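You operate a simulated robot arm through the tools that you are given. There is no shell and no other tool. Be economical: measure what you need, move in short steps, check, and stop when the job is done.

The job below is to be done with a simulated robot arm. You get a single attempt, and the scene is never put back.

Task
On the oak worktop top, make the clothes brush and the pasta bag change places.
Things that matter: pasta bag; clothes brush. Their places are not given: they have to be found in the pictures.

Only the result counts: the job must be done as asked and must still hold three seconds after the hand-in. Knocking over, shifting, dropping, spilling or breaking anything else fails it.

Robot
A 6-joint arm with a two-finger parallel gripper, fixed in place. Base frame: the origin is at the foot of the arm, x ahead of it, y to its left, z up; the work surface is at about z = 900. Units: mm, rad, N and s.
With the tool pointing down near the work surface it reaches from about 240 to 640 mm from the base axis. Its first joint turns from -1.152 to 1.152 rad. Payload 2.7 kg.
Tool frame: the origin (TCP) lies between the finger pads and is the grasp point; the fingertips stand 23 mm ahead of it; z points along the fingers, y is the line along which they close. The gripper opens to 94 mm. The fingers are 38 mm wide and 10 mm thick; the gripper's body (54 by 96 mm) begins 39 mm behind the TCP.
Orientation is that of the tool frame in the base frame, as [roll, pitch, yaw] about the fixed x, y, z axes, in that order (R = Rz(yaw) Ry(pitch) Rx(roll)). With the fingers straight down and closing along the base's y, the tool's x points along the base's -x, its y along +y and its z along -z.

Tools
- The arm moves only by the tool send_rows. Its argument "rows" is text: rows parted by semicolons, each of 5 numbers parted by spaces: the shift along the tool's x, y, z in units of 300 mm (1.0 is 300 mm), then the turn about the tool's z in units of 120 degrees (1.0 is 120 degrees), then the gripper command, from -1 (fully open) to 1 (shut), values between in proportion. In form: tx ty tz yaw jaw; .... A call has 1 to 12 rows; each row is the pose to reach, as a shift and turn from the pose commanded when the call began, along the tool's axes at that moment. A call with a number of a shift or a turn outside -1 to 1 is refused whole. Rows are played at 5 a second. More than 50 mm and 0.15 rad between two rows, or a gripper value outside its range, and nothing of the call is played. Where a pose cannot be reached the arm comes as near as it can. A force on the tool above 40 N (or 10 N above the force at the start of the call, whichever is more), or a blocked arm, ends the call early, and 0.2 s more pass. The fingers move at their own pace (about 45 mm/s each) and stop on an object; they squeeze with about 23 N. The grip force told is the motor's: it shows also when the fingers shut on nothing. Time passes only in rows, and 0.2 s behind the last, so rows that repeat a pose let the fingers close. The reply holds the time, the measured pose of the TCP, the force on the tool along the base axes, the opening and the grip force, in the units named above and with some noise, and new pictures: "views" is both (left out), scene, wrist or none.
- Cameras (640 x 400 px; columns grow to the right, rows downward): "scene" is fixed at [68.1, -418.6, 1420.6]; the picture's right is [0.86, -0.50, 0.00], its down [-0.20, -0.35, -0.91] and it looks along [0.46, 0.79, -0.40] (base axes); focal length 362 px, centre (320, 200). "wrist" rides on the gripper at [-39, 0, -44] in the tool frame; the picture's right is [0.00, -1.00, 0.00], its down [0.97, 0.00, -0.24] and it looks along [0.24, 0.00, 0.97] (tool axes); focal length 218 px, centre (320, 200).
- measure_at(camera, pixels): for up to 12 pixels [column, row] of the newest picture of that camera ("zoom" is the newest enlarged one), the place [x, y, z] in the base frame of the surface seen there, good to about 2 mm. It takes no simulated time.
- zoom(camera, box): a new picture of the part [left, top, right, bottom] of that camera's present view, enlarged. It takes no simulated time.
- finish_job(): hands the job in; it is judged then, once.

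Work in short steps. Measure before you move; look again where a grasp or a placing could have gone wrong, and mend it. You have 80 turns and 120 pictures in all, those below and enlarged ones among them. Open the gripper and draw the arm clear of the work before you hand the job in, unless the task says otherwise; then end with one line.

The tools are called after "Call:" by a JSON object that holds its "fn" and its "kwargs". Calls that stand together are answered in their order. send_rows: Moves the arm, as the interface text tells. Its arguments: {"type":"object","properties":{"rows":{"type":"string"},"views":{"type":"string","enum":["both","scene","wrist","none"]}},"required":["rows"]} The other tools are called the same way: measure_at (camera, pixels) gives the place of the surface under pixels of a picture; zoom (camera, box) takes an enlarged picture of a part of a camera's view; finish_job () hands the job in.

At the start:

```text
t: 0.0
ee_pos: [464.1, -48.9, 1189.7]
ee_rot: [-3.139, 0.003, 3.14]
force: [-0.7, 0.4, 0.4]
gripper_width: 93.9
gripper_force: 0.1
```

scene: 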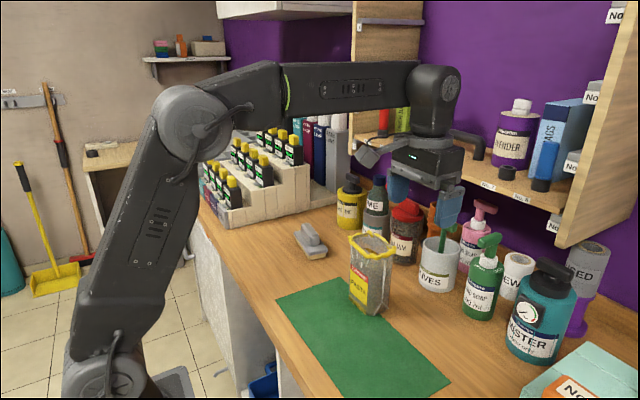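
wrist: 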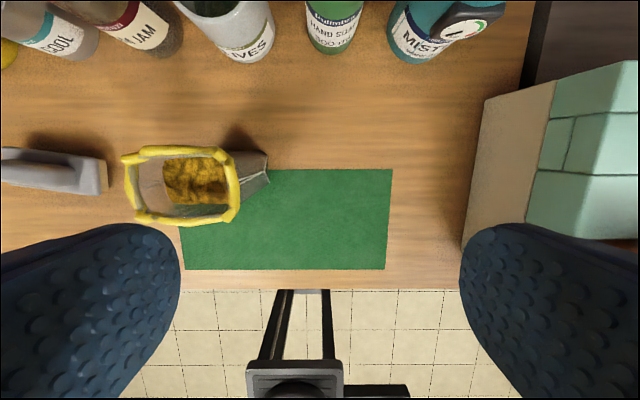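

The brush is near scene (312,243) and the open pasta bag near (370,275). I zoom in on both before I measure them.

Call:
{"fn": "zoom", "kwargs": {"camera": "scene", "box": [260, 200, 420, 330]}}

Call:
{"fn": "zoom", "kwargs": {"camera": "wrist", "box": [0, 100, 300, 290]}}

Call:
{"fn": "measure_at", "kwargs": {"camera": "wrist", "pixels": [[130, 158], [135, 218], [232, 155], [235, 215], [268, 155], [268, 180], [5, 155], [105, 160], [100, 190], [60, 172], [200, 180], [300, 220]]}}

Call:
{"fn": "measure_at", "kwargs": {"camera": "scene", "pixels": [[300, 228], [318, 255], [328, 252], [312, 240], [348, 235], [396, 255], [350, 298], [375, 315], [386, 298], [370, 275], [297, 238], [320, 225]]}}

```text
3.08 times, centred on (340, 265) of scene
```

zoom: 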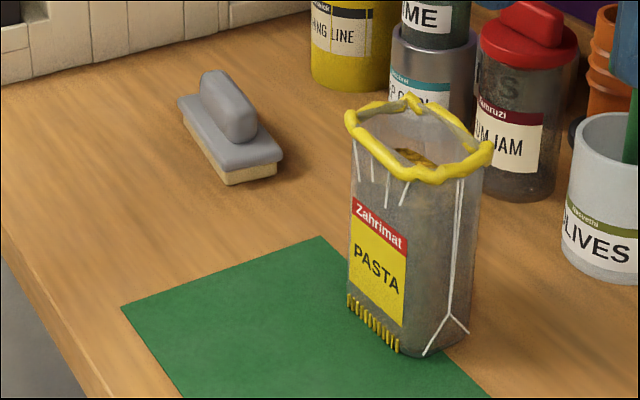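

```text
2.11 times, centred on (150, 195) of wrist
```

zoom: 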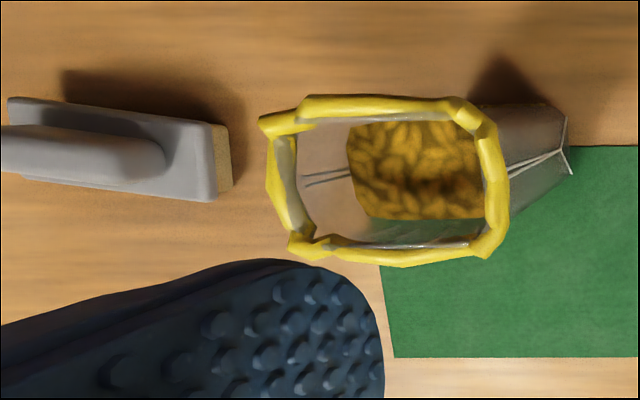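

```text
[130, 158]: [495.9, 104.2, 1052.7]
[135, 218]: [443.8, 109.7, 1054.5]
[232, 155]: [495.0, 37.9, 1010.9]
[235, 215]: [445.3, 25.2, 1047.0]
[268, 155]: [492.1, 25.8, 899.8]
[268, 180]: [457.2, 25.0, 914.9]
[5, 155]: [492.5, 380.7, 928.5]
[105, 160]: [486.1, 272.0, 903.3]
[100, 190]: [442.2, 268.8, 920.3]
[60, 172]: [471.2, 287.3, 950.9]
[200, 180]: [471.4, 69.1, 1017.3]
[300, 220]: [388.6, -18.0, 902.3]
```

```text
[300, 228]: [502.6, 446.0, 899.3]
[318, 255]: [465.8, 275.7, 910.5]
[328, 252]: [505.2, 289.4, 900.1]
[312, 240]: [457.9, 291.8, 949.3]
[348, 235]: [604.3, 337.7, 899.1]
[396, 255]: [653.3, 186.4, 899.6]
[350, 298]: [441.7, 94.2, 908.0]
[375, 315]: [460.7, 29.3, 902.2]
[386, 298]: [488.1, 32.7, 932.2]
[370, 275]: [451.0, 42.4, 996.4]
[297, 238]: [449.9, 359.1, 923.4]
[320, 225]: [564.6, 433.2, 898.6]
```

Bag: x about 444–496, y about 25–108, top near z 1055. Brush: x about 442–490, y about 268–380, handle top at 951. I move towards the brush, up high, and turn 90° so the fingers close along base x.

Call:
{"fn": "send_rows", "kwargs": {"rows": "0 0.06 0 0.0625 -1; 0 0.12 0 0.125 -1; 0 0.18 0 0.1875 -1; 0 0.24 0 0.25 -1; 0 0.30 0 0.3125 -1; 0 0.36 0 0.375 -1; 0 0.42 0 0.4375 -1; 0 0.48 0 0.5 -1; 0 0.54 0 0.5625 -1; 0 0.60 0 0.625 -1; 0 0.66 0 0.6875 -1; 0 0.72 0 0.75 -1"}}

```text
t: 2.6
ee_pos: [464.0, 166.7, 1188.7]
ee_rot: [3.138, 0.001, 1.564]
force: [-0.9, -0.7, -0.3]
gripper_width: 93.7
gripper_force: 0.1
```

scene: 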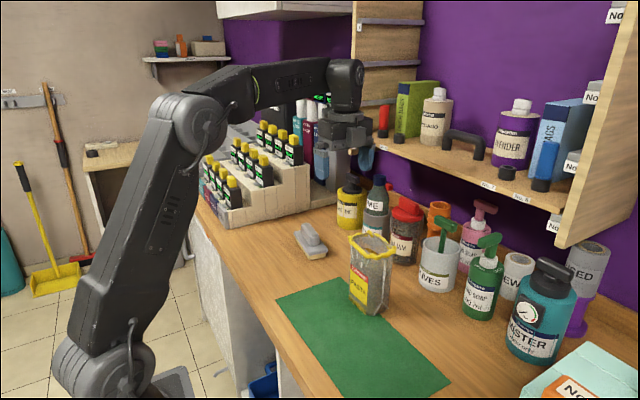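
wrist: 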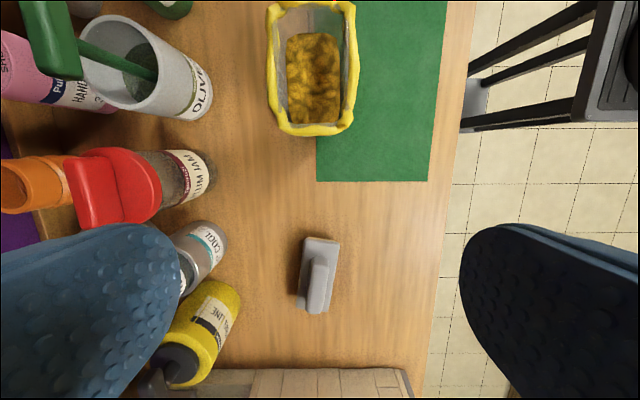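

The wrist view now shows the brush at (318,275) and the bag opening at (312,70). I zoom in and measure both.

Call:
{"fn": "zoom", "kwargs": {"camera": "wrist", "box": [240, 0, 400, 100]}}

Call:
{"fn": "zoom", "kwargs": {"camera": "wrist", "box": [240, 225, 400, 325]}}

Call:
{"fn": "measure_at", "kwargs": {"camera": "wrist", "pixels": [[307, 239], [339, 243], [299, 300], [325, 311], [316, 260], [332, 262], [310, 308], [316, 285], [326, 285], [320, 250]]}}

Call:
{"fn": "measure_at", "kwargs": {"camera": "wrist", "pixels": [[270, 60], [350, 60], [283, 130], [348, 125], [272, 8], [352, 8], [315, 130], [312, 4], [276, 100], [353, 100], [312, 70]]}}

```text
4.00 times, centred on (320, 50) of wrist
```

zoom: 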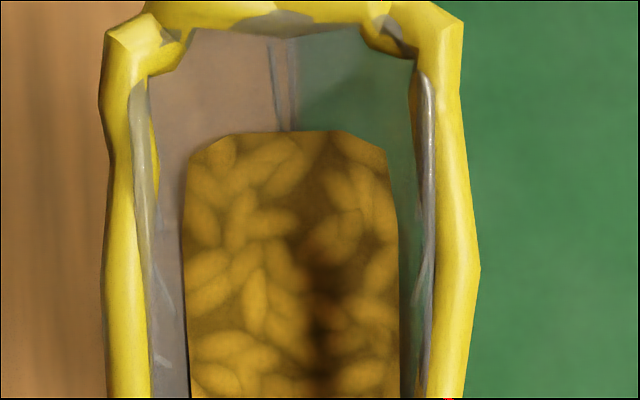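

```text
4.00 times, centred on (320, 275) of wrist
```

zoom: 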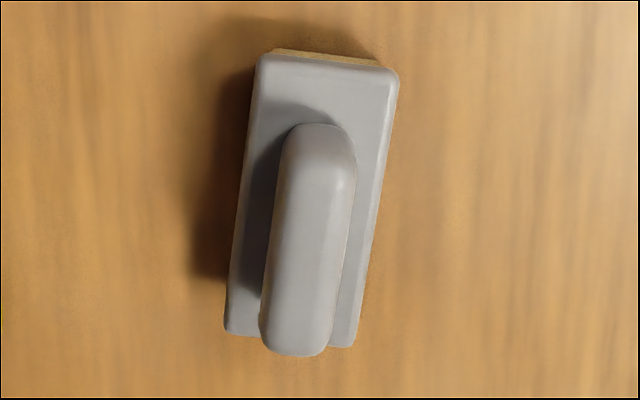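

```text
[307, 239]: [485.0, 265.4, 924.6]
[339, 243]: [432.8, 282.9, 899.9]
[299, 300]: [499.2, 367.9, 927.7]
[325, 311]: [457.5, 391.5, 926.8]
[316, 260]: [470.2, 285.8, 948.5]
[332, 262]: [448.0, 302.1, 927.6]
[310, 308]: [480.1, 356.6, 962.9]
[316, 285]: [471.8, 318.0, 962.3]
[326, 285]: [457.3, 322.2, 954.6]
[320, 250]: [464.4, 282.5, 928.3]
```

```text
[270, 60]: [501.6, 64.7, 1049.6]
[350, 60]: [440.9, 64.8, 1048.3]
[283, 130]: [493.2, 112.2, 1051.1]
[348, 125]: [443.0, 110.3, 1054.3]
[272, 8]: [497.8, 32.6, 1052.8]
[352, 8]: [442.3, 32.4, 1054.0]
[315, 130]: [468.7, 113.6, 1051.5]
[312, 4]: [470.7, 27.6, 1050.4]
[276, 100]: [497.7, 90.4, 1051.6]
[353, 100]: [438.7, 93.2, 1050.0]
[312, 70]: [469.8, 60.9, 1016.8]
```

The brush centre is about (470,328), turned about 7.6°, with its handle top at 962. I align above the handle and go down to about z 1010 to check.

Call:
{"fn": "send_rows", "kwargs": {"rows": "0.13 0.005 0 0.02 -1; 0.26 0.01 0 0.04 -1; 0.4 0.02 0 0.063 -1; 0.538 0.02 0 0.063 -1; 0.538 0.02 0.15 0.063 -1; 0.538 0.02 0.3 0.063 -1; 0.538 0.02 0.45 0.063 -1; 0.538 0.02 0.59 0.063 -1; 0.538 0.02 0.59 0.063 -1"}}

```text
t: 4.6
ee_pos: [473.6, 327.9, 1013.6]
ee_rot: [3.14, 0.001, 1.437]
force: [0.3, 0.3, 0.7]
gripper_width: 94.3
gripper_force: 0.0
out of reach, approached as far as the arm can: row 4
```

scene: 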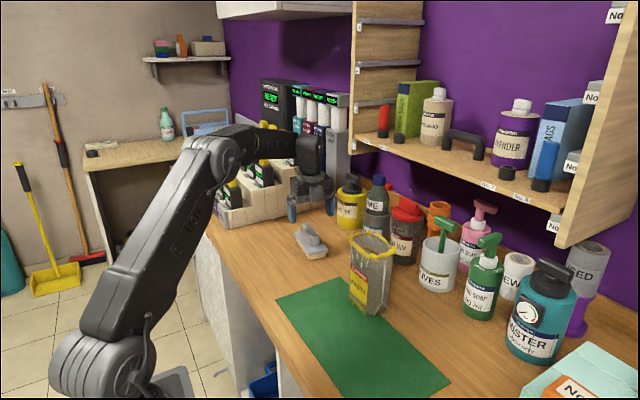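
wrist: 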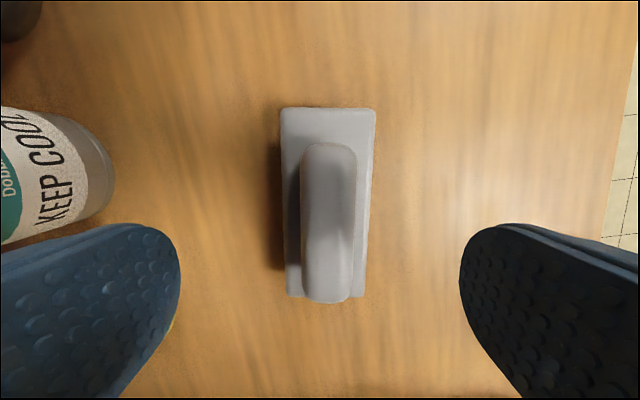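

The handle lines up with the fingers but sits about 4 mm to the right in the picture. I measure the brush's corners for its exact centre.

Call:
{"fn": "measure_at", "kwargs": {"camera": "wrist", "pixels": [[284, 111], [374, 111], [289, 290], [363, 293], [329, 160], [327, 220], [326, 290], [329, 145], [306, 220], [352, 220], [327, 301]]}}

```text
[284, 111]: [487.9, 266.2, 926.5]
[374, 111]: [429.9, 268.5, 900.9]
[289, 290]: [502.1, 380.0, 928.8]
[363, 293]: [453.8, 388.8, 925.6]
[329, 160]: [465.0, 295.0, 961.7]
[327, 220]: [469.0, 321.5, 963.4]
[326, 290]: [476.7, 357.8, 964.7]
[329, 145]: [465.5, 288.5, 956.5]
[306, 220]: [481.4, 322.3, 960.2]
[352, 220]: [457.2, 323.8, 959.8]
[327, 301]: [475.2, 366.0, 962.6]
```

The brush centre is (469.5, 327). I shift 3.5 mm, go down to z 954 and close on the handle.

Call:
{"fn": "send_rows", "kwargs": {"rows": "0 -0.012 0.06 0 -1; 0 -0.012 0.13 0 -1; 0 -0.012 0.197 0 -1; 0 -0.012 0.197 0 -1; 0 -0.012 0.197 0 1; 0 -0.012 0.197 0 1; 0 -0.012 0.197 0 1; 0 -0.012 0.197 0 1; 0 -0.012 0.197 0 1; 0 -0.012 0.197 0 1"}}

```text
t: 6.8
ee_pos: [470.4, 328.0, 954.3]
ee_rot: [3.139, 0.002, 1.437]
force: [0.4, 0.0, 1.1]
gripper_width: 27.8
gripper_force: 22.9
```

scene: 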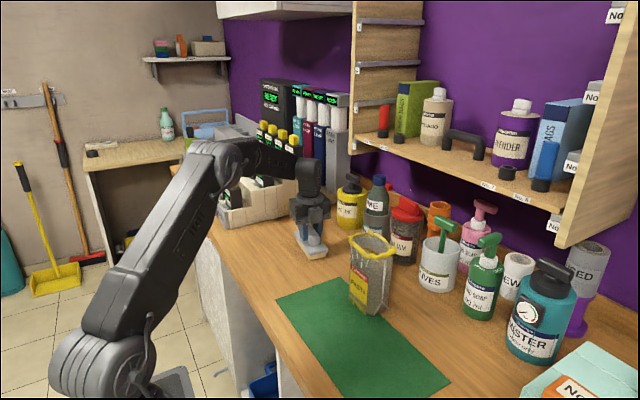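
wrist: 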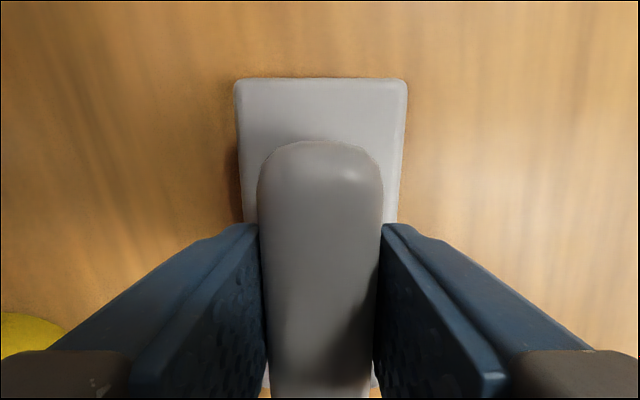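

The handle is held at 27.8 mm. I lift it 36 mm, carry it to a free spot at y about 191, and set it down there.

Call:
{"fn": "send_rows", "kwargs": {"rows": "0 0 -0.06 0 1; 0 0 -0.12 0 1; -0.11 0.015 -0.12 0 1; -0.22 0.03 -0.12 0 1; -0.34 0.046 -0.12 0 1; -0.453 0.061 -0.12 0 1; -0.453 0.061 -0.12 0 1; -0.453 0.061 -0.06 0 1; -0.453 0.061 -0.02 0 1; -0.453 0.061 -0.003 0 1; -0.453 0.061 -0.002 0 1"}}

```text
t: 9.2
ee_pos: [468.4, 191.0, 955.0]
ee_rot: [3.138, 0.001, 1.436]
force: [0.3, 0.2, 0.3]
gripper_width: 0.0
gripper_force: 22.8
```

scene: 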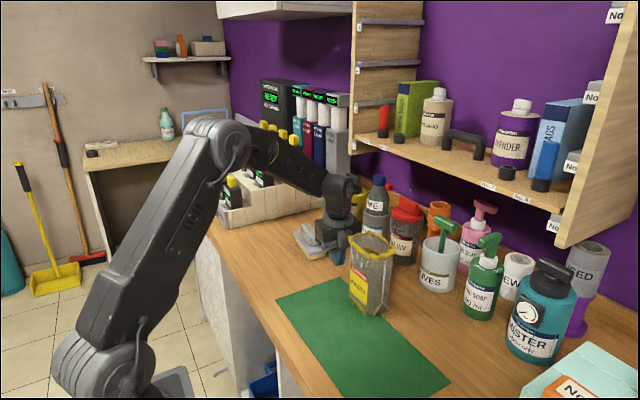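
wrist: 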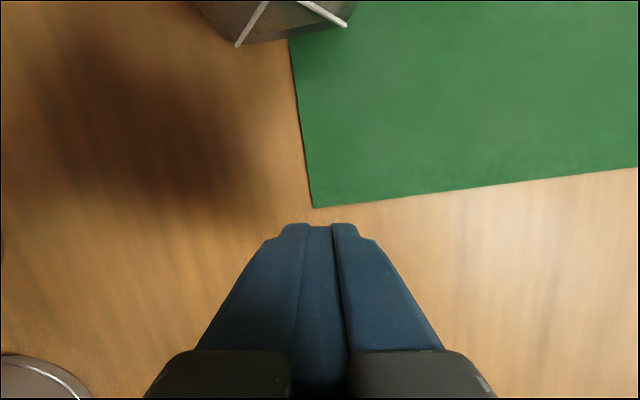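

The gripper shut to 0, so the brush slipped out and looks left near scene (315,238). I rise, then move back to find it.

Call:
{"fn": "send_rows", "kwargs": {"rows": "0 0 -0.12 0 1; 0 0 -0.24 0 1; 0 0 -0.36 0 0; 0 0 -0.48 0 -1; 0 0 -0.6 0 -1; 0 0 -0.6 0 -1;0 0 -0.6 0 -1"}}

```text
t: 10.8
ee_pos: [467.4, 192.9, 1134.7]
ee_rot: [3.139, 0.0, 1.437]
force: [-0.1, 1.0, -0.6]
gripper_width: 93.9
gripper_force: 0.1
```

scene: 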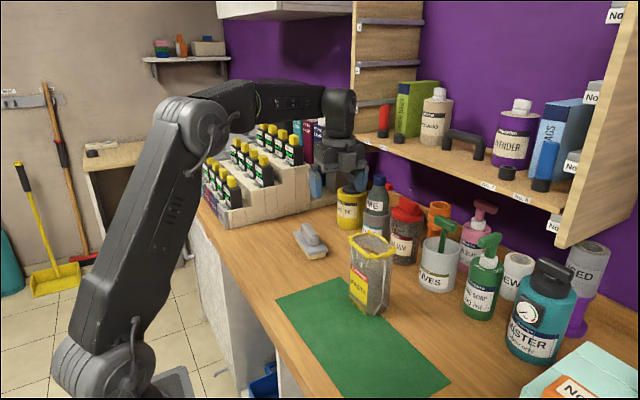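
wrist: 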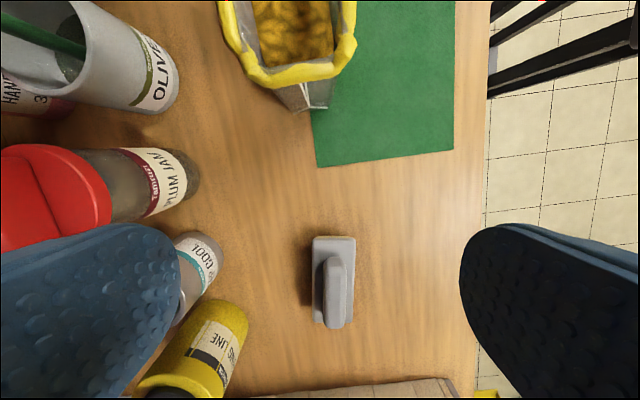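

The brush stands upright near its first place, and the bag looks untouched. I measure the brush again, and the bag for checking.

Call:
{"fn": "measure_at", "kwargs": {"camera": "wrist", "pixels": [[314, 239], [353, 240], [314, 319], [351, 312], [336, 262], [334, 290], [332, 320], [325, 240]]}}

Call:
{"fn": "zoom", "kwargs": {"camera": "wrist", "box": [260, 225, 420, 335]}}

Call:
{"fn": "zoom", "kwargs": {"camera": "scene", "box": [260, 200, 420, 330]}}

```text
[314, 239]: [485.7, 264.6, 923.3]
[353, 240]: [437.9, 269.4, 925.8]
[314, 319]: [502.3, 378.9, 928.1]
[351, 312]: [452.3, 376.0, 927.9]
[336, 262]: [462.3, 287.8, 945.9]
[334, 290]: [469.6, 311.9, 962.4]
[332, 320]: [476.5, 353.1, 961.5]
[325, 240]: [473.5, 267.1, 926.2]
```

```text
3.64 times, centred on (340, 280) of wrist
```

zoom: 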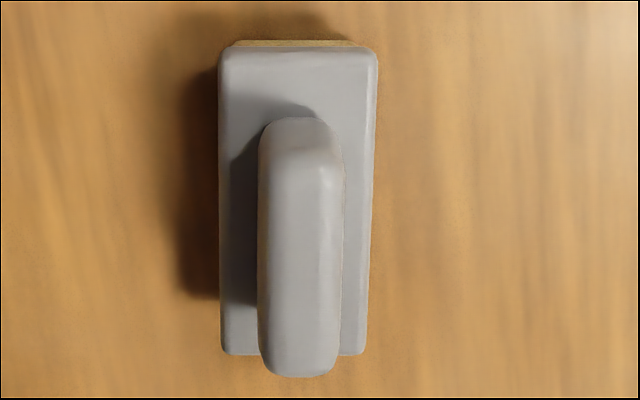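

```text
3.08 times, centred on (340, 265) of scene
```

zoom: 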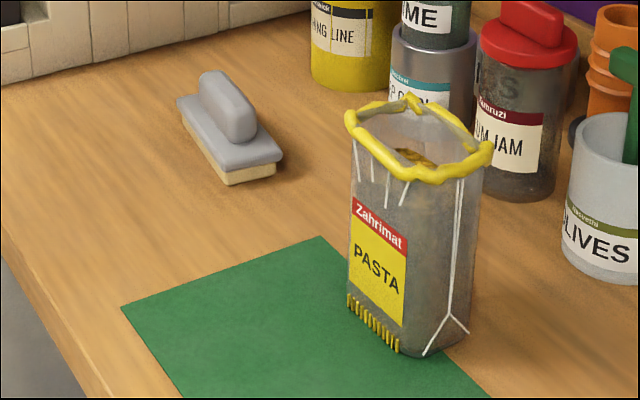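

The brush hasn't moved: its rounded handle just slipped out of the fingers. I'll grip the plate's straight sides instead (about 52 mm wide, z 905–927), so I move above it again.

Call:
{"fn": "send_rows", "kwargs": {"rows": "0.11 -0.013 0.1 0 -1; 0.22 -0.027 0.2 0 -1; 0.33 -0.04 0.3 0 -1; 0.445 -0.054 0.4 0 -1; 0.445 -0.054 0.5 0 -1; 0.445 -0.054 0.5 0 -1", "views": "wrist"}}

```text
t: 12.2
ee_pos: [469.4, 322.0, 982.0]
ee_rot: [3.14, 0.001, 1.437]
force: [0.4, -1.1, -0.2]
gripper_width: 93.9
gripper_force: 0.1
```

wrist: 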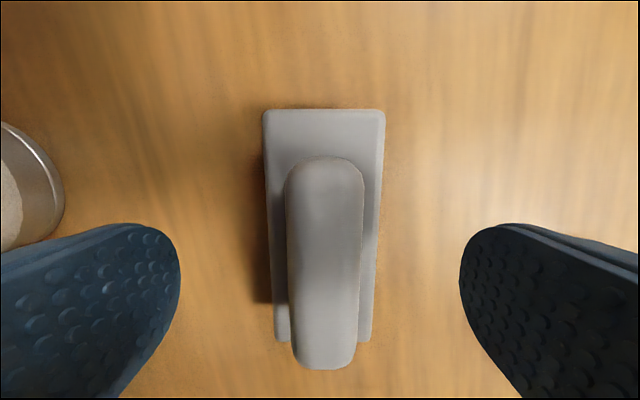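

Aligned. I shift 5 mm along the brush, go down to z 930, close on the plate sides, then lift slowly by 15 mm to test the grip.

Call:
{"fn": "send_rows", "kwargs": {"rows": "0.017 0 0.06 0 -1; 0.017 0 0.12 0 -1; 0.017 0 0.174 0 -1; 0.017 0 0.174 0 -1; 0.017 0 0.174 0 1; 0.017 0 0.174 0 1; 0.017 0 0.174 0 1; 0.017 0 0.174 0 1; 0.017 0 0.174 0 1; 0.017 0 0.15 0 1; 0.017 0 0.125 0 1; 0.017 0 0.125 0 1"}}

```text
t: 14.8
ee_pos: [471.5, 332.0, 945.1]
ee_rot: [3.14, 0.002, 1.436]
force: [0.6, 0.5, -0.6]
gripper_width: 55.8
gripper_force: 23.3
```

scene: 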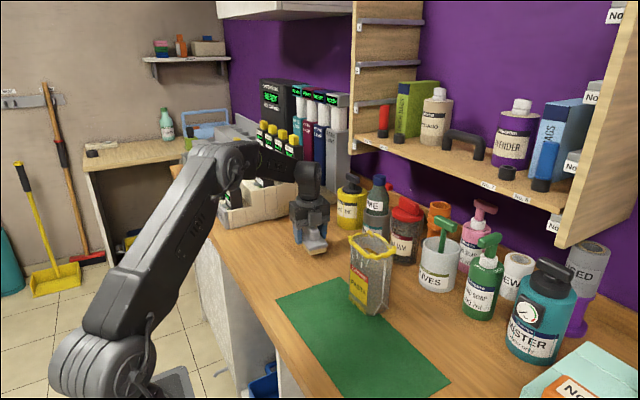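
wrist: 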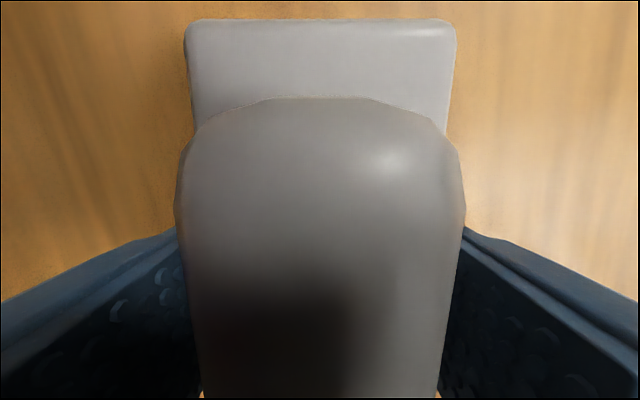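

The plate is held at 55.8 mm. I check that it really lifted.

Call:
{"fn": "measure_at", "kwargs": {"camera": "wrist", "pixels": [[320, 50], [230, 30], [410, 30], [320, 160]]}}

Call:
{"fn": "zoom", "kwargs": {"camera": "scene", "box": [270, 190, 370, 270]}}

```text
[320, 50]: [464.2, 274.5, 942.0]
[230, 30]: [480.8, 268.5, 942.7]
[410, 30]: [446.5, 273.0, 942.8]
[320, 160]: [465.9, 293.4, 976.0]
```

```text
5.00 times, centred on (320, 230) of scene
```

zoom: 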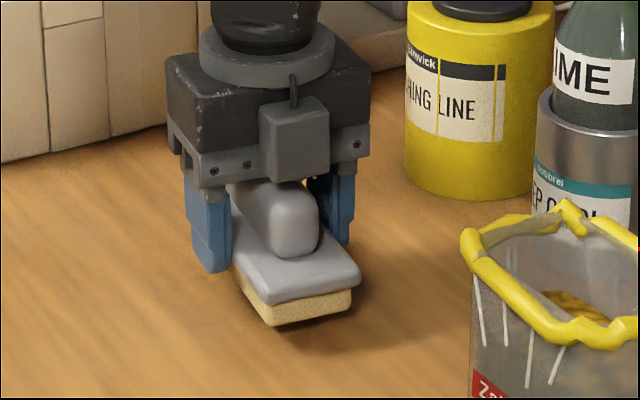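

The brush is lifted and level. I carry it 140 mm along −y to the temporary spot, set it down and open.

Call:
{"fn": "send_rows", "kwargs": {"rows": "0 0 -0.07 0 1; -0.11 0.015 -0.07 0 1; -0.22 0.03 -0.07 0 1; -0.34 0.046 -0.07 0 1; -0.462 0.062 -0.07 0 1; -0.462 0.062 -0.07 0 1; -0.462 0.062 -0.02 0 1; -0.462 0.062 0.02 0 1; -0.462 0.062 0.047 0 1; -0.462 0.062 0.047 0 1"}}

```text
t: 17.0
ee_pos: [470.1, 190.4, 932.5]
ee_rot: [3.14, 0.002, 1.437]
force: [-1.0, -0.1, -1.2]
gripper_width: 55.8
gripper_force: 23.2
```

scene: 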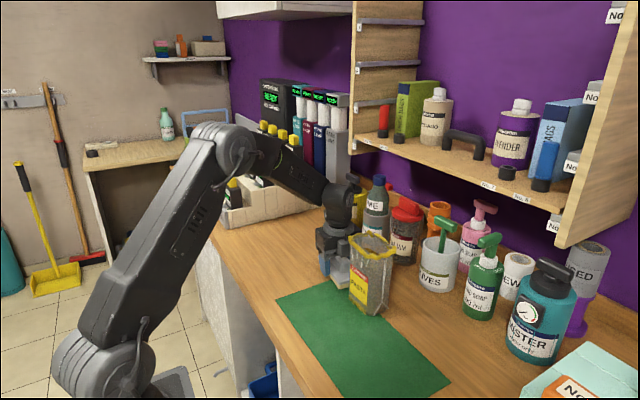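
wrist: 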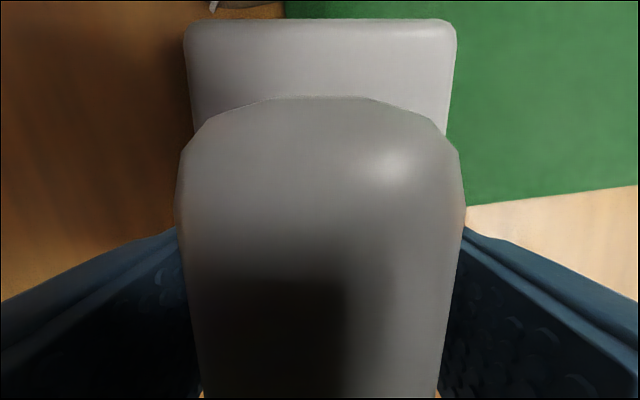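

Still held about 2 mm above the table. I lower it, open and rise straight up.

Call:
{"fn": "send_rows", "kwargs": {"rows": "0 0 0.006 0 1; 0 0 0.007 0 -0.2; 0 0 0.007 0 -1; 0 0 0.007 0 -1; 0 0 0.007 0 -1; 0 0 -0.08 0 -1; 0 0 -0.2 0 -1; 0 0 -0.35 0 -1; 0 0 -0.5 0 -1; 0 0 -0.65 0 -1; 0 0 -0.75 -0.063 -1; 0 0 -0.75 -0.063 -1"}}

```text
t: 19.6
ee_pos: [472.5, 192.1, 1159.5]
ee_rot: [-3.142, 0.003, 1.57]
force: [-0.6, -0.2, -0.6]
gripper_width: 93.8
gripper_force: 0.0
```

scene: 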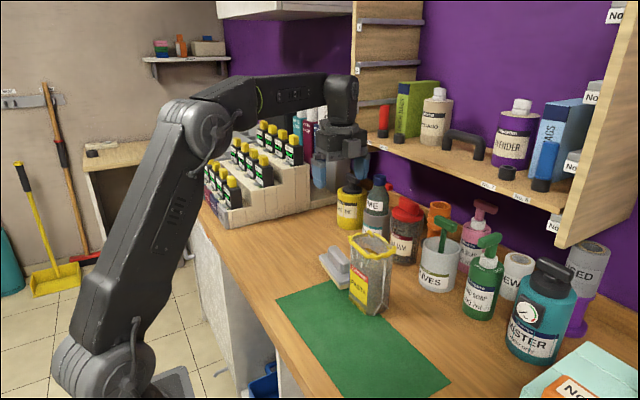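
wrist: 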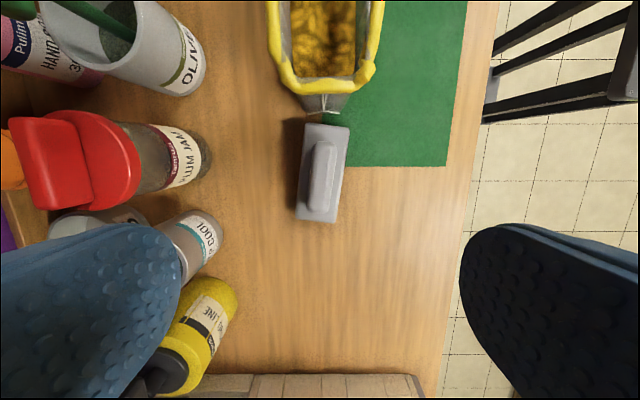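

The brush now stands at wrist (323,172), close to the bag's base. I measure the brush, the bag's lower edge and the rim.

Call:
{"fn": "measure_at", "kwargs": {"camera": "wrist", "pixels": [[307, 126], [348, 128], [298, 215], [334, 221], [327, 110], [327, 118], [303, 107], [345, 107], [280, 60], [368, 60], [325, 85]]}}

Call:
{"fn": "zoom", "kwargs": {"camera": "wrist", "box": [240, 50, 400, 150]}}

```text
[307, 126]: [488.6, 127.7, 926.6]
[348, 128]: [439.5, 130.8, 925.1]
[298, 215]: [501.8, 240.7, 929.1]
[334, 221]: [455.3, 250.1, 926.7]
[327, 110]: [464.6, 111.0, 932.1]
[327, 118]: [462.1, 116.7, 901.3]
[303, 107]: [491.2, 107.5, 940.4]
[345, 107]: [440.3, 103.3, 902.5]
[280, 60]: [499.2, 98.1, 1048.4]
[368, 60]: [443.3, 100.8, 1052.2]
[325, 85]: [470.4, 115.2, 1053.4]
```

```text
4.00 times, centred on (320, 100) of wrist
```

zoom: 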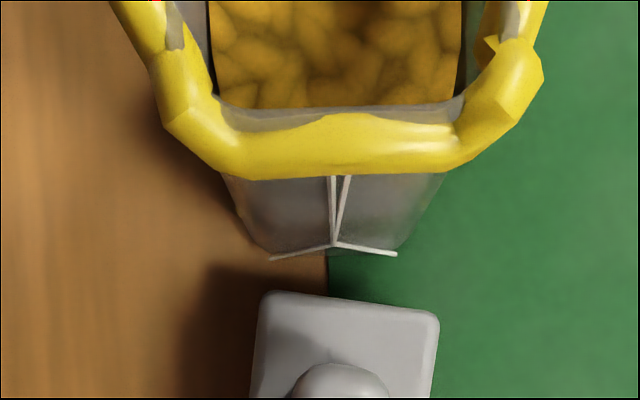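

The bag centre is about (470, 68) with its rim at 1055. I move above it to z about 1085, still clear of the rim, and check alignment.

Call:
{"fn": "send_rows", "kwargs": {"rows": "-0.1 -0.002 0 0 -1; -0.2 -0.004 0 0 -1; -0.31 -0.008 0 0 -1; -0.413 -0.008 0 0 -1; -0.413 -0.008 0.12 0 -1; -0.413 -0.008 0.24 0 -1; -0.413 -0.008 0.24 0 -1"}}

```text
t: 21.2
ee_pos: [466.2, 65.7, 1084.4]
ee_rot: [-3.142, 0.004, 1.569]
force: [0.3, -0.4, 0.0]
gripper_width: 94.1
gripper_force: 0.0
```

scene: 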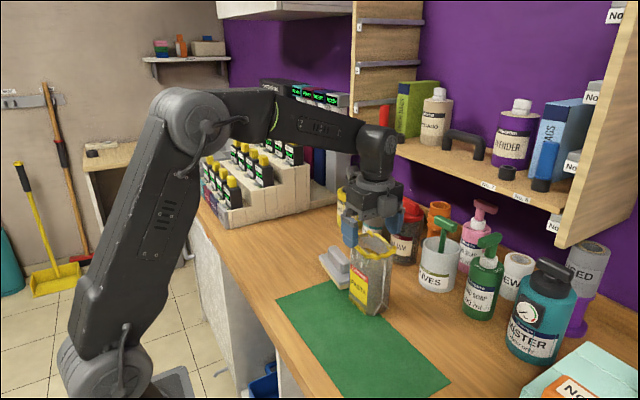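
wrist: 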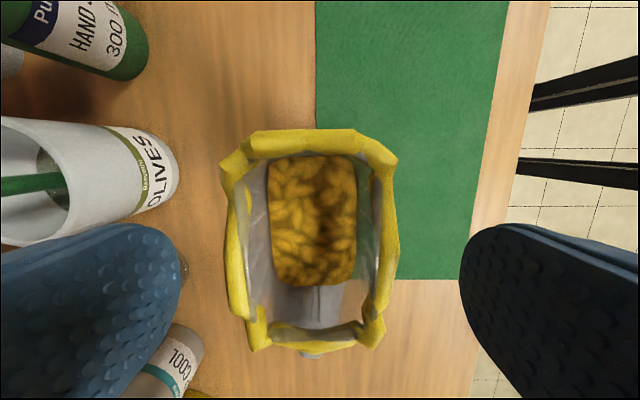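

The rim spans columns 222–397 and rows 130–352. I measure it to set the exact grasp centre.

Call:
{"fn": "measure_at", "kwargs": {"camera": "wrist", "pixels": [[226, 170], [393, 165], [250, 340], [378, 335], [232, 250], [394, 250], [320, 137], [310, 348], [310, 220]]}}

```text
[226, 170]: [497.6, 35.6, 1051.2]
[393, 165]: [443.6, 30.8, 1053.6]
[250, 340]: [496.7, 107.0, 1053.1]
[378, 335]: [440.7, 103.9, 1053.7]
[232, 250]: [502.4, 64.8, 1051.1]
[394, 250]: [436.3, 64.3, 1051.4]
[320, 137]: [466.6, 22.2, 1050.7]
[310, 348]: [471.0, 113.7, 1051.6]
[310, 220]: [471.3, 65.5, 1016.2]
```

The rim centre is (469.5, 67.5). I correct by 3 mm, go down to z 1022, close, and test-lift by 10 mm.

Call:
{"fn": "send_rows", "kwargs": {"rows": "0.006 0.012 0.05 0 -1; 0.006 0.012 0.1 0 -1; 0.006 0.012 0.15 0 -1; 0.006 0.012 0.207 0 -1; 0.006 0.012 0.207 0 1; 0.006 0.012 0.207 0 1; 0.006 0.012 0.207 0 1; 0.006 0.012 0.207 0 1; 0.006 0.012 0.207 0 1; 0.006 0.012 0.19 0 1; 0.006 0.012 0.174 0 1; 0.006 0.012 0.174 0 1"}}

```text
t: 23.8
ee_pos: [471.2, 70.0, 1034.7]
ee_rot: [3.138, 0.002, 1.568]
force: [0.0, 0.3, -2.1]
gripper_width: 55.7
gripper_force: 22.8
```

scene: 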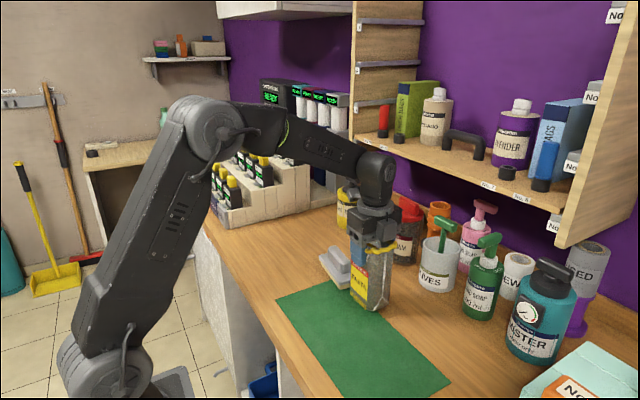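
wrist: 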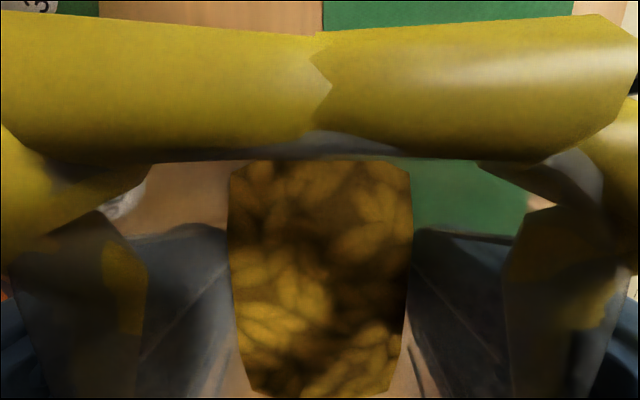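

The grip holds at 55.7 mm. I check the bag is hanging level and has lifted.

Call:
{"fn": "zoom", "kwargs": {"camera": "scene", "box": [310, 180, 450, 330]}}

Call:
{"fn": "measure_at", "kwargs": {"camera": "wrist", "pixels": [[320, 270], [200, 80], [430, 80]]}}

```text
2.67 times, centred on (380, 255) of scene
```

zoom: 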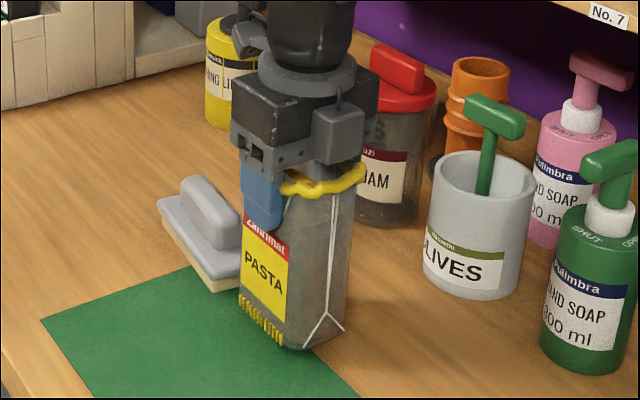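

```text
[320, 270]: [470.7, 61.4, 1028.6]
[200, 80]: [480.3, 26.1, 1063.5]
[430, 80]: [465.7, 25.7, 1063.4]
```

The bag hangs level, 12 mm up. I lift it another 85 mm so it clears the brush, then carry it 259 mm along +y.

Call:
{"fn": "send_rows", "kwargs": {"rows": "0 0 -0.1 0 1; 0 0 -0.2 0 1; 0 0 -0.28 0 1; 0.1 0 -0.28 0 1; 0.22 0 -0.28 0 1; 0.34 -0.001 -0.28 0 1; 0.46 -0.001 -0.28 0 1; 0.58 -0.002 -0.28 0 1; 0.7 -0.002 -0.28 0 1; 0.8 -0.003 -0.28 0 1; 0.863 -0.003 -0.28 0 1; 0.863 -0.003 -0.28 0 1"}}

```text
t: 26.4
ee_pos: [469.9, 329.6, 1117.2]
ee_rot: [3.139, 0.002, 1.568]
force: [1.2, -0.6, -1.9]
gripper_width: 56.3
gripper_force: 23.2
```

scene: 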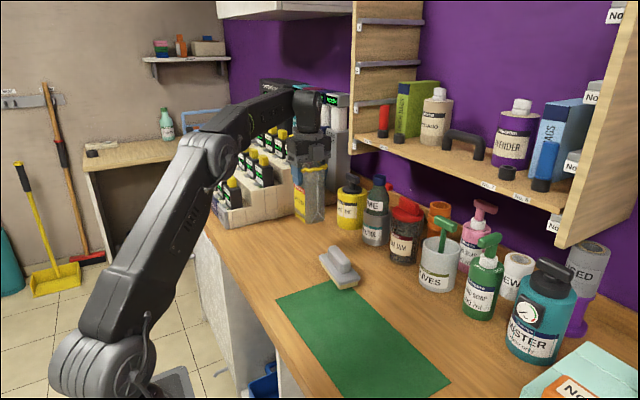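
wrist: 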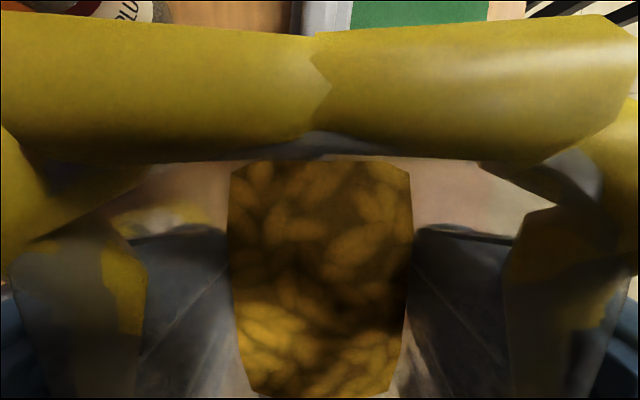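

The bag is over the brush's old spot, TCP at (470,330). I lower to about 2 mm above contact, then creep down.

Call:
{"fn": "send_rows", "kwargs": {"rows": "0 0 0.08 0 1; 0 0 0.16 0 1; 0 0 0.24 0 1; 0 0 0.29 0 1; 0 0 0.302 0 1; 0 0 0.308 0 1; 0 0 0.308 0 1"}}

```text
t: 28.0
ee_pos: [469.1, 327.5, 1024.4]
ee_rot: [3.14, 0.001, 1.568]
force: [-0.1, 1.1, -1.8]
gripper_width: 55.9
gripper_force: 22.8
```

scene: 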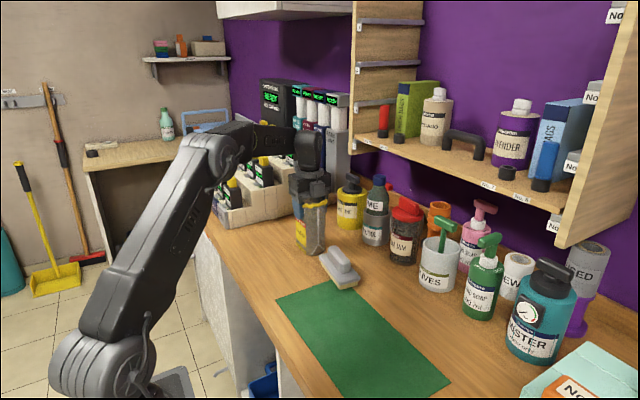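
wrist: 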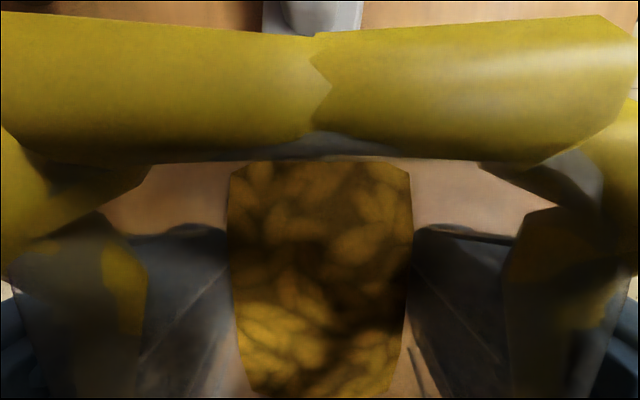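

The force still shows the bag's weight (−1.8 N), so I creep down another 2.4 mm in small steps.

Call:
{"fn": "send_rows", "kwargs": {"rows": "0 0 0.003 0 1; 0 0 0.006 0 1; 0 0 0.008 0 1; 0 0 0.008 0 1", "views": "none"}}

Call:
{"fn": "zoom", "kwargs": {"camera": "scene", "box": [270, 170, 370, 270]}}

```text
t: 29.0
ee_pos: [471.3, 327.8, 1022.3]
ee_rot: [3.138, 0.004, 1.57]
force: [-1.0, -0.5, 2.3]
gripper_width: 55.9
gripper_force: 22.7
```

```text
4.00 times, centred on (320, 220) of scene
```

zoom: 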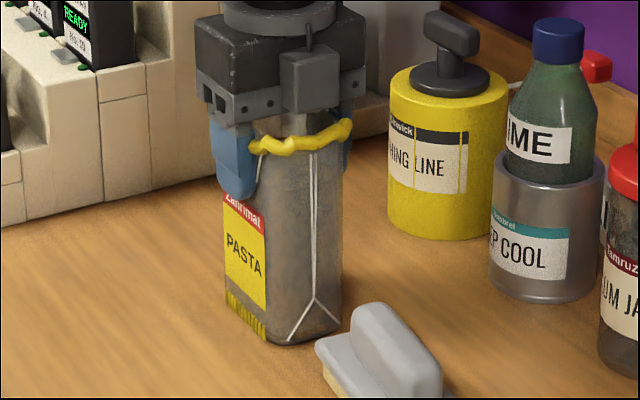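

Contact is made (+2.3 N). I open the fingers, rise straight up, then back off towards −y.

Call:
{"fn": "send_rows", "kwargs": {"rows": "0 0 0 0 -0.3; 0 0 0 0 -1; 0 0 0 0 -1; 0 0 0 0 -1; 0 0 -0.08 0 -1; 0 0 -0.18 0 -1; 0 0 -0.29 0 -1; 0 0 -0.38 0 -1; -0.15 0 -0.38 0.02 -1; -0.3 0 -0.38 0.04 -1; -0.46 0 -0.38 0.063 -1; -0.46 0 -0.38 0.063 -1"}}

```text
t: 31.6
ee_pos: [470.7, 190.0, 1139.0]
ee_rot: [3.137, 0.004, 1.437]
force: [0.3, -0.3, -0.4]
gripper_width: 93.9
gripper_force: 0.1
```

scene: 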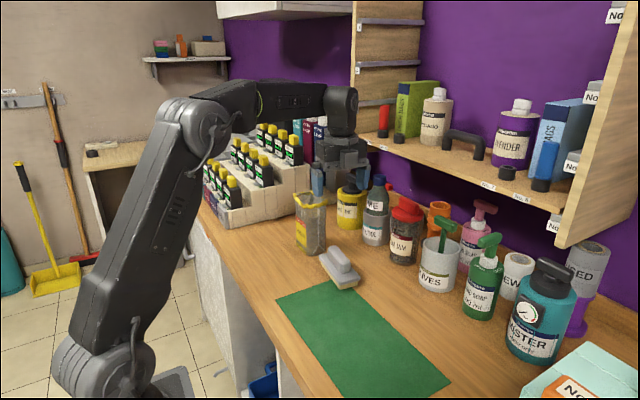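
wrist: 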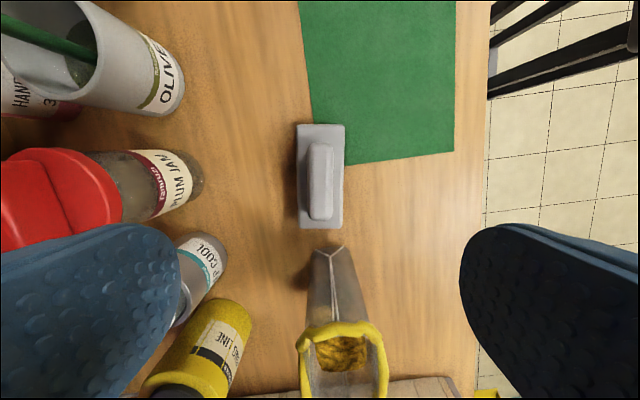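

The bag stands upright at the brush's old place. I measure the brush and the bag.

Call:
{"fn": "measure_at", "kwargs": {"camera": "wrist", "pixels": [[299, 127], [344, 127], [299, 221], [342, 227], [320, 147], [321, 190], [320, 215], [328, 252], [303, 345], [380, 335], [340, 327]]}}

Call:
{"fn": "measure_at", "kwargs": {"camera": "scene", "pixels": [[296, 200], [326, 202], [312, 205], [300, 245], [314, 254]]}}

```text
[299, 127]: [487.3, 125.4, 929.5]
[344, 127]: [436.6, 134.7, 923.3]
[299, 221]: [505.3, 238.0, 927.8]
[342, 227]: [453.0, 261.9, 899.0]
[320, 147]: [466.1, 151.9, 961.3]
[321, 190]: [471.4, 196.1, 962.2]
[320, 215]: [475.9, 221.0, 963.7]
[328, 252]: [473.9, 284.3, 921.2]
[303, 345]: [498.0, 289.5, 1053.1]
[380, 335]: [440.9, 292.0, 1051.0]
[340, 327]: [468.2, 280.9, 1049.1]
```

```text
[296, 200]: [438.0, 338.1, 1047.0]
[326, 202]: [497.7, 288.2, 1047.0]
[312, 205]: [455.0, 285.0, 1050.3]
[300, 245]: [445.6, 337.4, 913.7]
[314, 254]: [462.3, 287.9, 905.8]
```

The bag's rim starts at y 281 (it was 22, so it moved by 259 as planned). The brush centre is about (471,189) under the gripper, so I go down, close on the plate and test-lift.

Call:
{"fn": "send_rows", "kwargs": {"rows": "0 0 0.15 0 -1; 0 0 0.3 0 -1; 0 0 0.45 0 -1; 0 0 0.58 0 -1; 0 0 0.695 0 -1; 0 0 0.695 0 -1; 0 0 0.695 0 1; 0 0 0.695 0 1; 0 0 0.695 0 1; 0 0 0.695 0 1; 0 0 0.67 0 1; 0 0 0.65 0 1"}}

```text
t: 32.6
ee_pos: [481.7, 191.5, 980.7]
ee_rot: [3.104, -0.024, 1.429]
force: [-0.6, -2.1, 4.8]
gripper_width: 93.8
gripper_force: 0.1
stopped in row 5: the force on the tool passed its limit (the readings are from after the stop); the commanded pose is now the measured one
```

scene: 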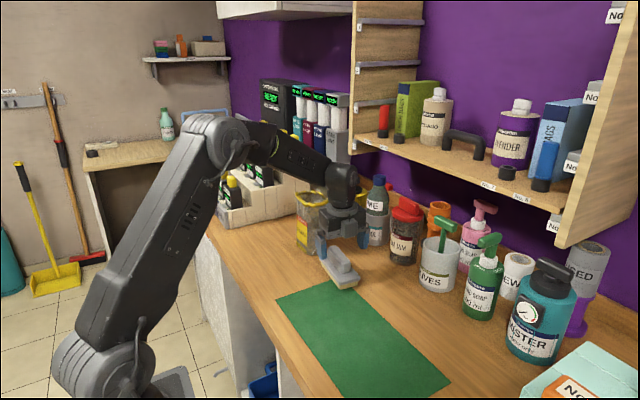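
wrist: 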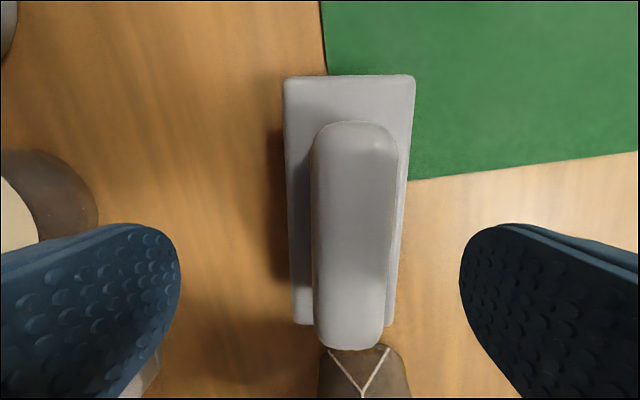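

The arm met something at z 981, and the tool was pushed 11 mm in x. I zoom in to see what it touched before moving.

Call:
{"fn": "zoom", "kwargs": {"camera": "scene", "box": [260, 130, 440, 300]}}

Call:
{"fn": "measure_at", "kwargs": {"camera": "scene", "pixels": [[300, 200], [322, 200], [345, 205], [330, 172], [355, 185], [376, 195], [300, 250], [315, 195]]}}

```text
2.35 times, centred on (350, 215) of scene
```

zoom: 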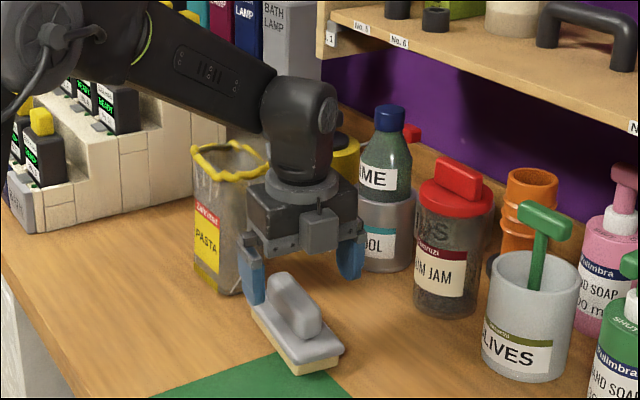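

```text
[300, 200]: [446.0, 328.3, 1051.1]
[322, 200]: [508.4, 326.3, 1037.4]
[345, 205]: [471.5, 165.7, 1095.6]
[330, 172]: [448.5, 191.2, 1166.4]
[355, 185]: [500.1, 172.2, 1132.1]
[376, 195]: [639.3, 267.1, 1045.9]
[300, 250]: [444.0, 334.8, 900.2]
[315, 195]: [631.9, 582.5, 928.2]
```

Most likely the wrist housing, which sticks out to +y, met the bag's rim while I went down beside it. I go straight up in small steps and inspect the bag.

Call:
{"fn": "send_rows", "kwargs": {"rows": "0 0 -0.05 0 -1; 0 0 -0.12 0 -1; 0 0 -0.24 0 -1; 0 0 -0.36 0 -1; 0 0 -0.5 0 -1; 0 0 -0.5 0 -1"}}

Call:
{"fn": "zoom", "kwargs": {"camera": "scene", "box": [270, 170, 400, 300]}}

```text
t: 34.0
ee_pos: [476.7, 186.6, 1130.7]
ee_rot: [3.108, -0.023, 1.43]
force: [0.6, 0.0, 0.1]
gripper_width: 94.1
gripper_force: 0.1
```

scene: 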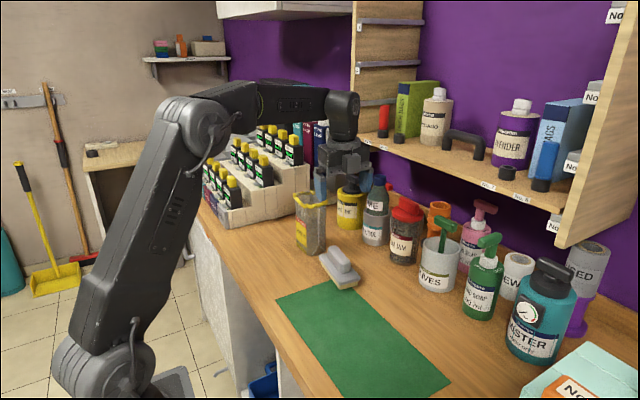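
wrist: 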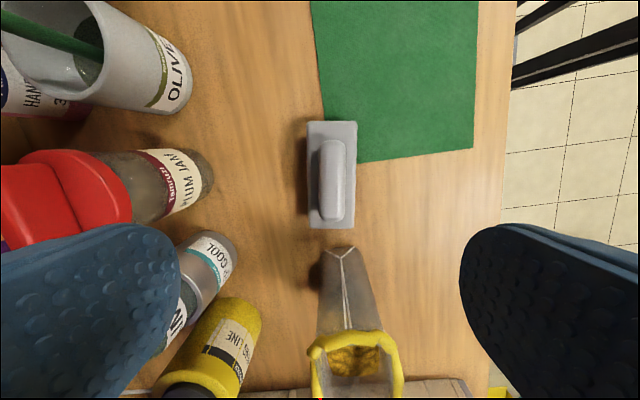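

```text
3.08 times, centred on (335, 235) of scene
```

zoom: 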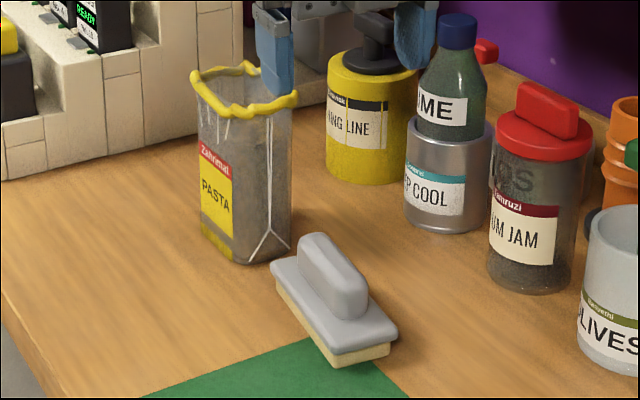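

Everything is still upright. With the bag there the brush can't be reached, so I'll park the bag on the mat's −y side, move the brush, then bring the bag back. I measure the bag, brush and mat now.

Call:
{"fn": "measure_at", "kwargs": {"camera": "wrist", "pixels": [[312, 350], [398, 350], [355, 338], [341, 252], [309, 124], [356, 123], [311, 223], [353, 227], [330, 150], [332, 200]]}}

Call:
{"fn": "measure_at", "kwargs": {"camera": "scene", "pixels": [[296, 200], [326, 205], [300, 247], [314, 255], [390, 320], [420, 345], [447, 382], [520, 395], [540, 365], [480, 320], [320, 181]]}}

```text
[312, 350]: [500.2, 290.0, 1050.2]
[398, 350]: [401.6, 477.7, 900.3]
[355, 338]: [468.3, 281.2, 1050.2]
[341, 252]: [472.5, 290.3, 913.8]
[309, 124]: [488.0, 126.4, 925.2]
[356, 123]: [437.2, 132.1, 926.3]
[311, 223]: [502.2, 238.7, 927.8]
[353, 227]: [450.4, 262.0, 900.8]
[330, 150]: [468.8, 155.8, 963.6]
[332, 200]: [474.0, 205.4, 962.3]
```

```text
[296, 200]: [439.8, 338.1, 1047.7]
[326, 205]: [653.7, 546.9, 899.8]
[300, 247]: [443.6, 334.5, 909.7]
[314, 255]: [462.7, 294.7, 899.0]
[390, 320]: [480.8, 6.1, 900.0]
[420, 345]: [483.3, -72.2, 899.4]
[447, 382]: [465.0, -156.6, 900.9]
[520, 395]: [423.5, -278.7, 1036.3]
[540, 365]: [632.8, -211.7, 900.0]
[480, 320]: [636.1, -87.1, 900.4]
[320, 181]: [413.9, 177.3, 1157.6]
```

The bag hasn't moved. The tool kept a tilt of about 2°, so I correct my shifts for it. I go above the bag at z 1130, turned back square to it.

Call:
{"fn": "send_rows", "kwargs": {"rows": "0.11 -0.02 0.002 -0.02 -1; 0.23 -0.04 0.004 -0.04 -1; 0.35 -0.065 0.006 -0.063 -1; 0.459 -0.087 0.008 -0.063 -1; 0.456 -0.091 0.1 -0.063 -1; 0.456 -0.091 0.1 -0.063 -1", "views": "wrist"}}

```text
t: 35.4
ee_pos: [467.1, 327.8, 1100.0]
ee_rot: [3.102, -0.019, 1.562]
force: [0.9, 0.1, -0.2]
gripper_width: 94.0
gripper_force: 0.0
```

wrist: 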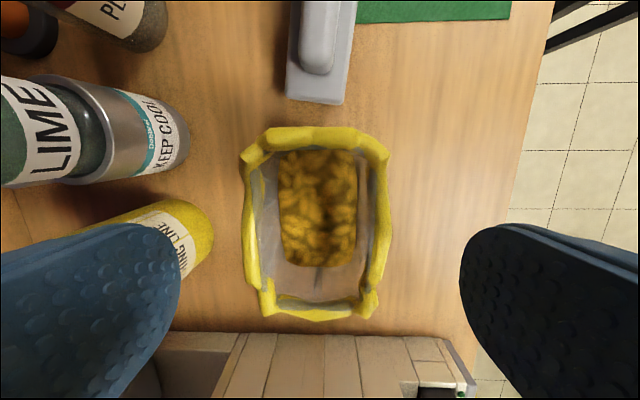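

Centred over the bag. I go down to z 1024, close on the rim and walls, then test-lift.

Call:
{"fn": "send_rows", "kwargs": {"rows": "-0.002 0 0.06 0 -1; -0.004 -0.001 0.13 0 -1; -0.007 -0.001 0.2 0 -1; -0.009 -0.002 0.253 0 -1; -0.009 -0.002 0.253 0 -1; -0.009 -0.002 0.253 0 1; -0.009 -0.002 0.253 0 1; -0.009 -0.002 0.253 0 1; -0.009 -0.002 0.253 0 1; -0.009 -0.002 0.253 0 1; -0.008 -0.001 0.22 0 1; -0.008 -0.001 0.22 0 1"}}

Call:
{"fn": "zoom", "kwargs": {"camera": "scene", "box": [260, 160, 400, 300]}}

```text
t: 38.0
ee_pos: [468.6, 325.8, 1035.0]
ee_rot: [3.103, -0.016, 1.562]
force: [0.3, 0.2, -1.0]
gripper_width: 55.9
gripper_force: 23.2
```

scene: 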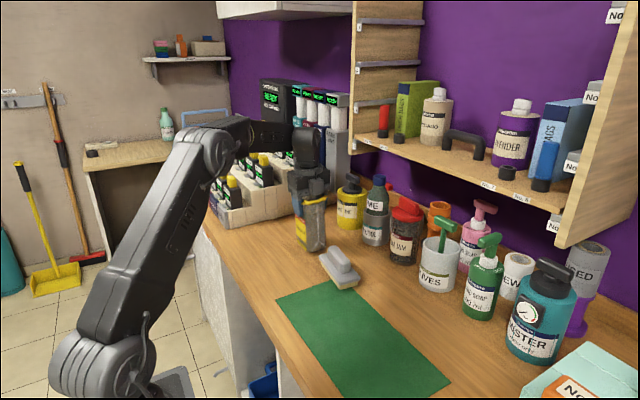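
wrist: 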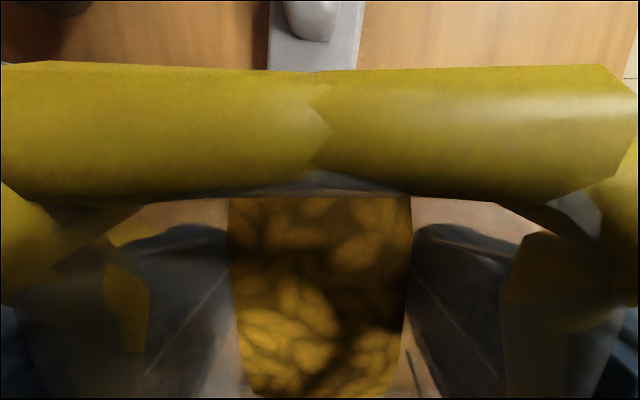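

```text
2.86 times, centred on (330, 230) of scene
```

zoom: 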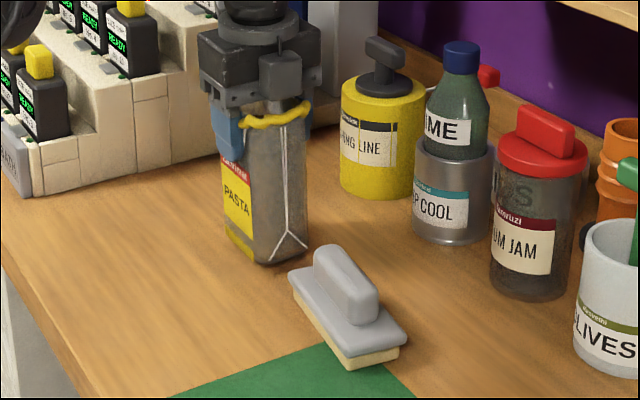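

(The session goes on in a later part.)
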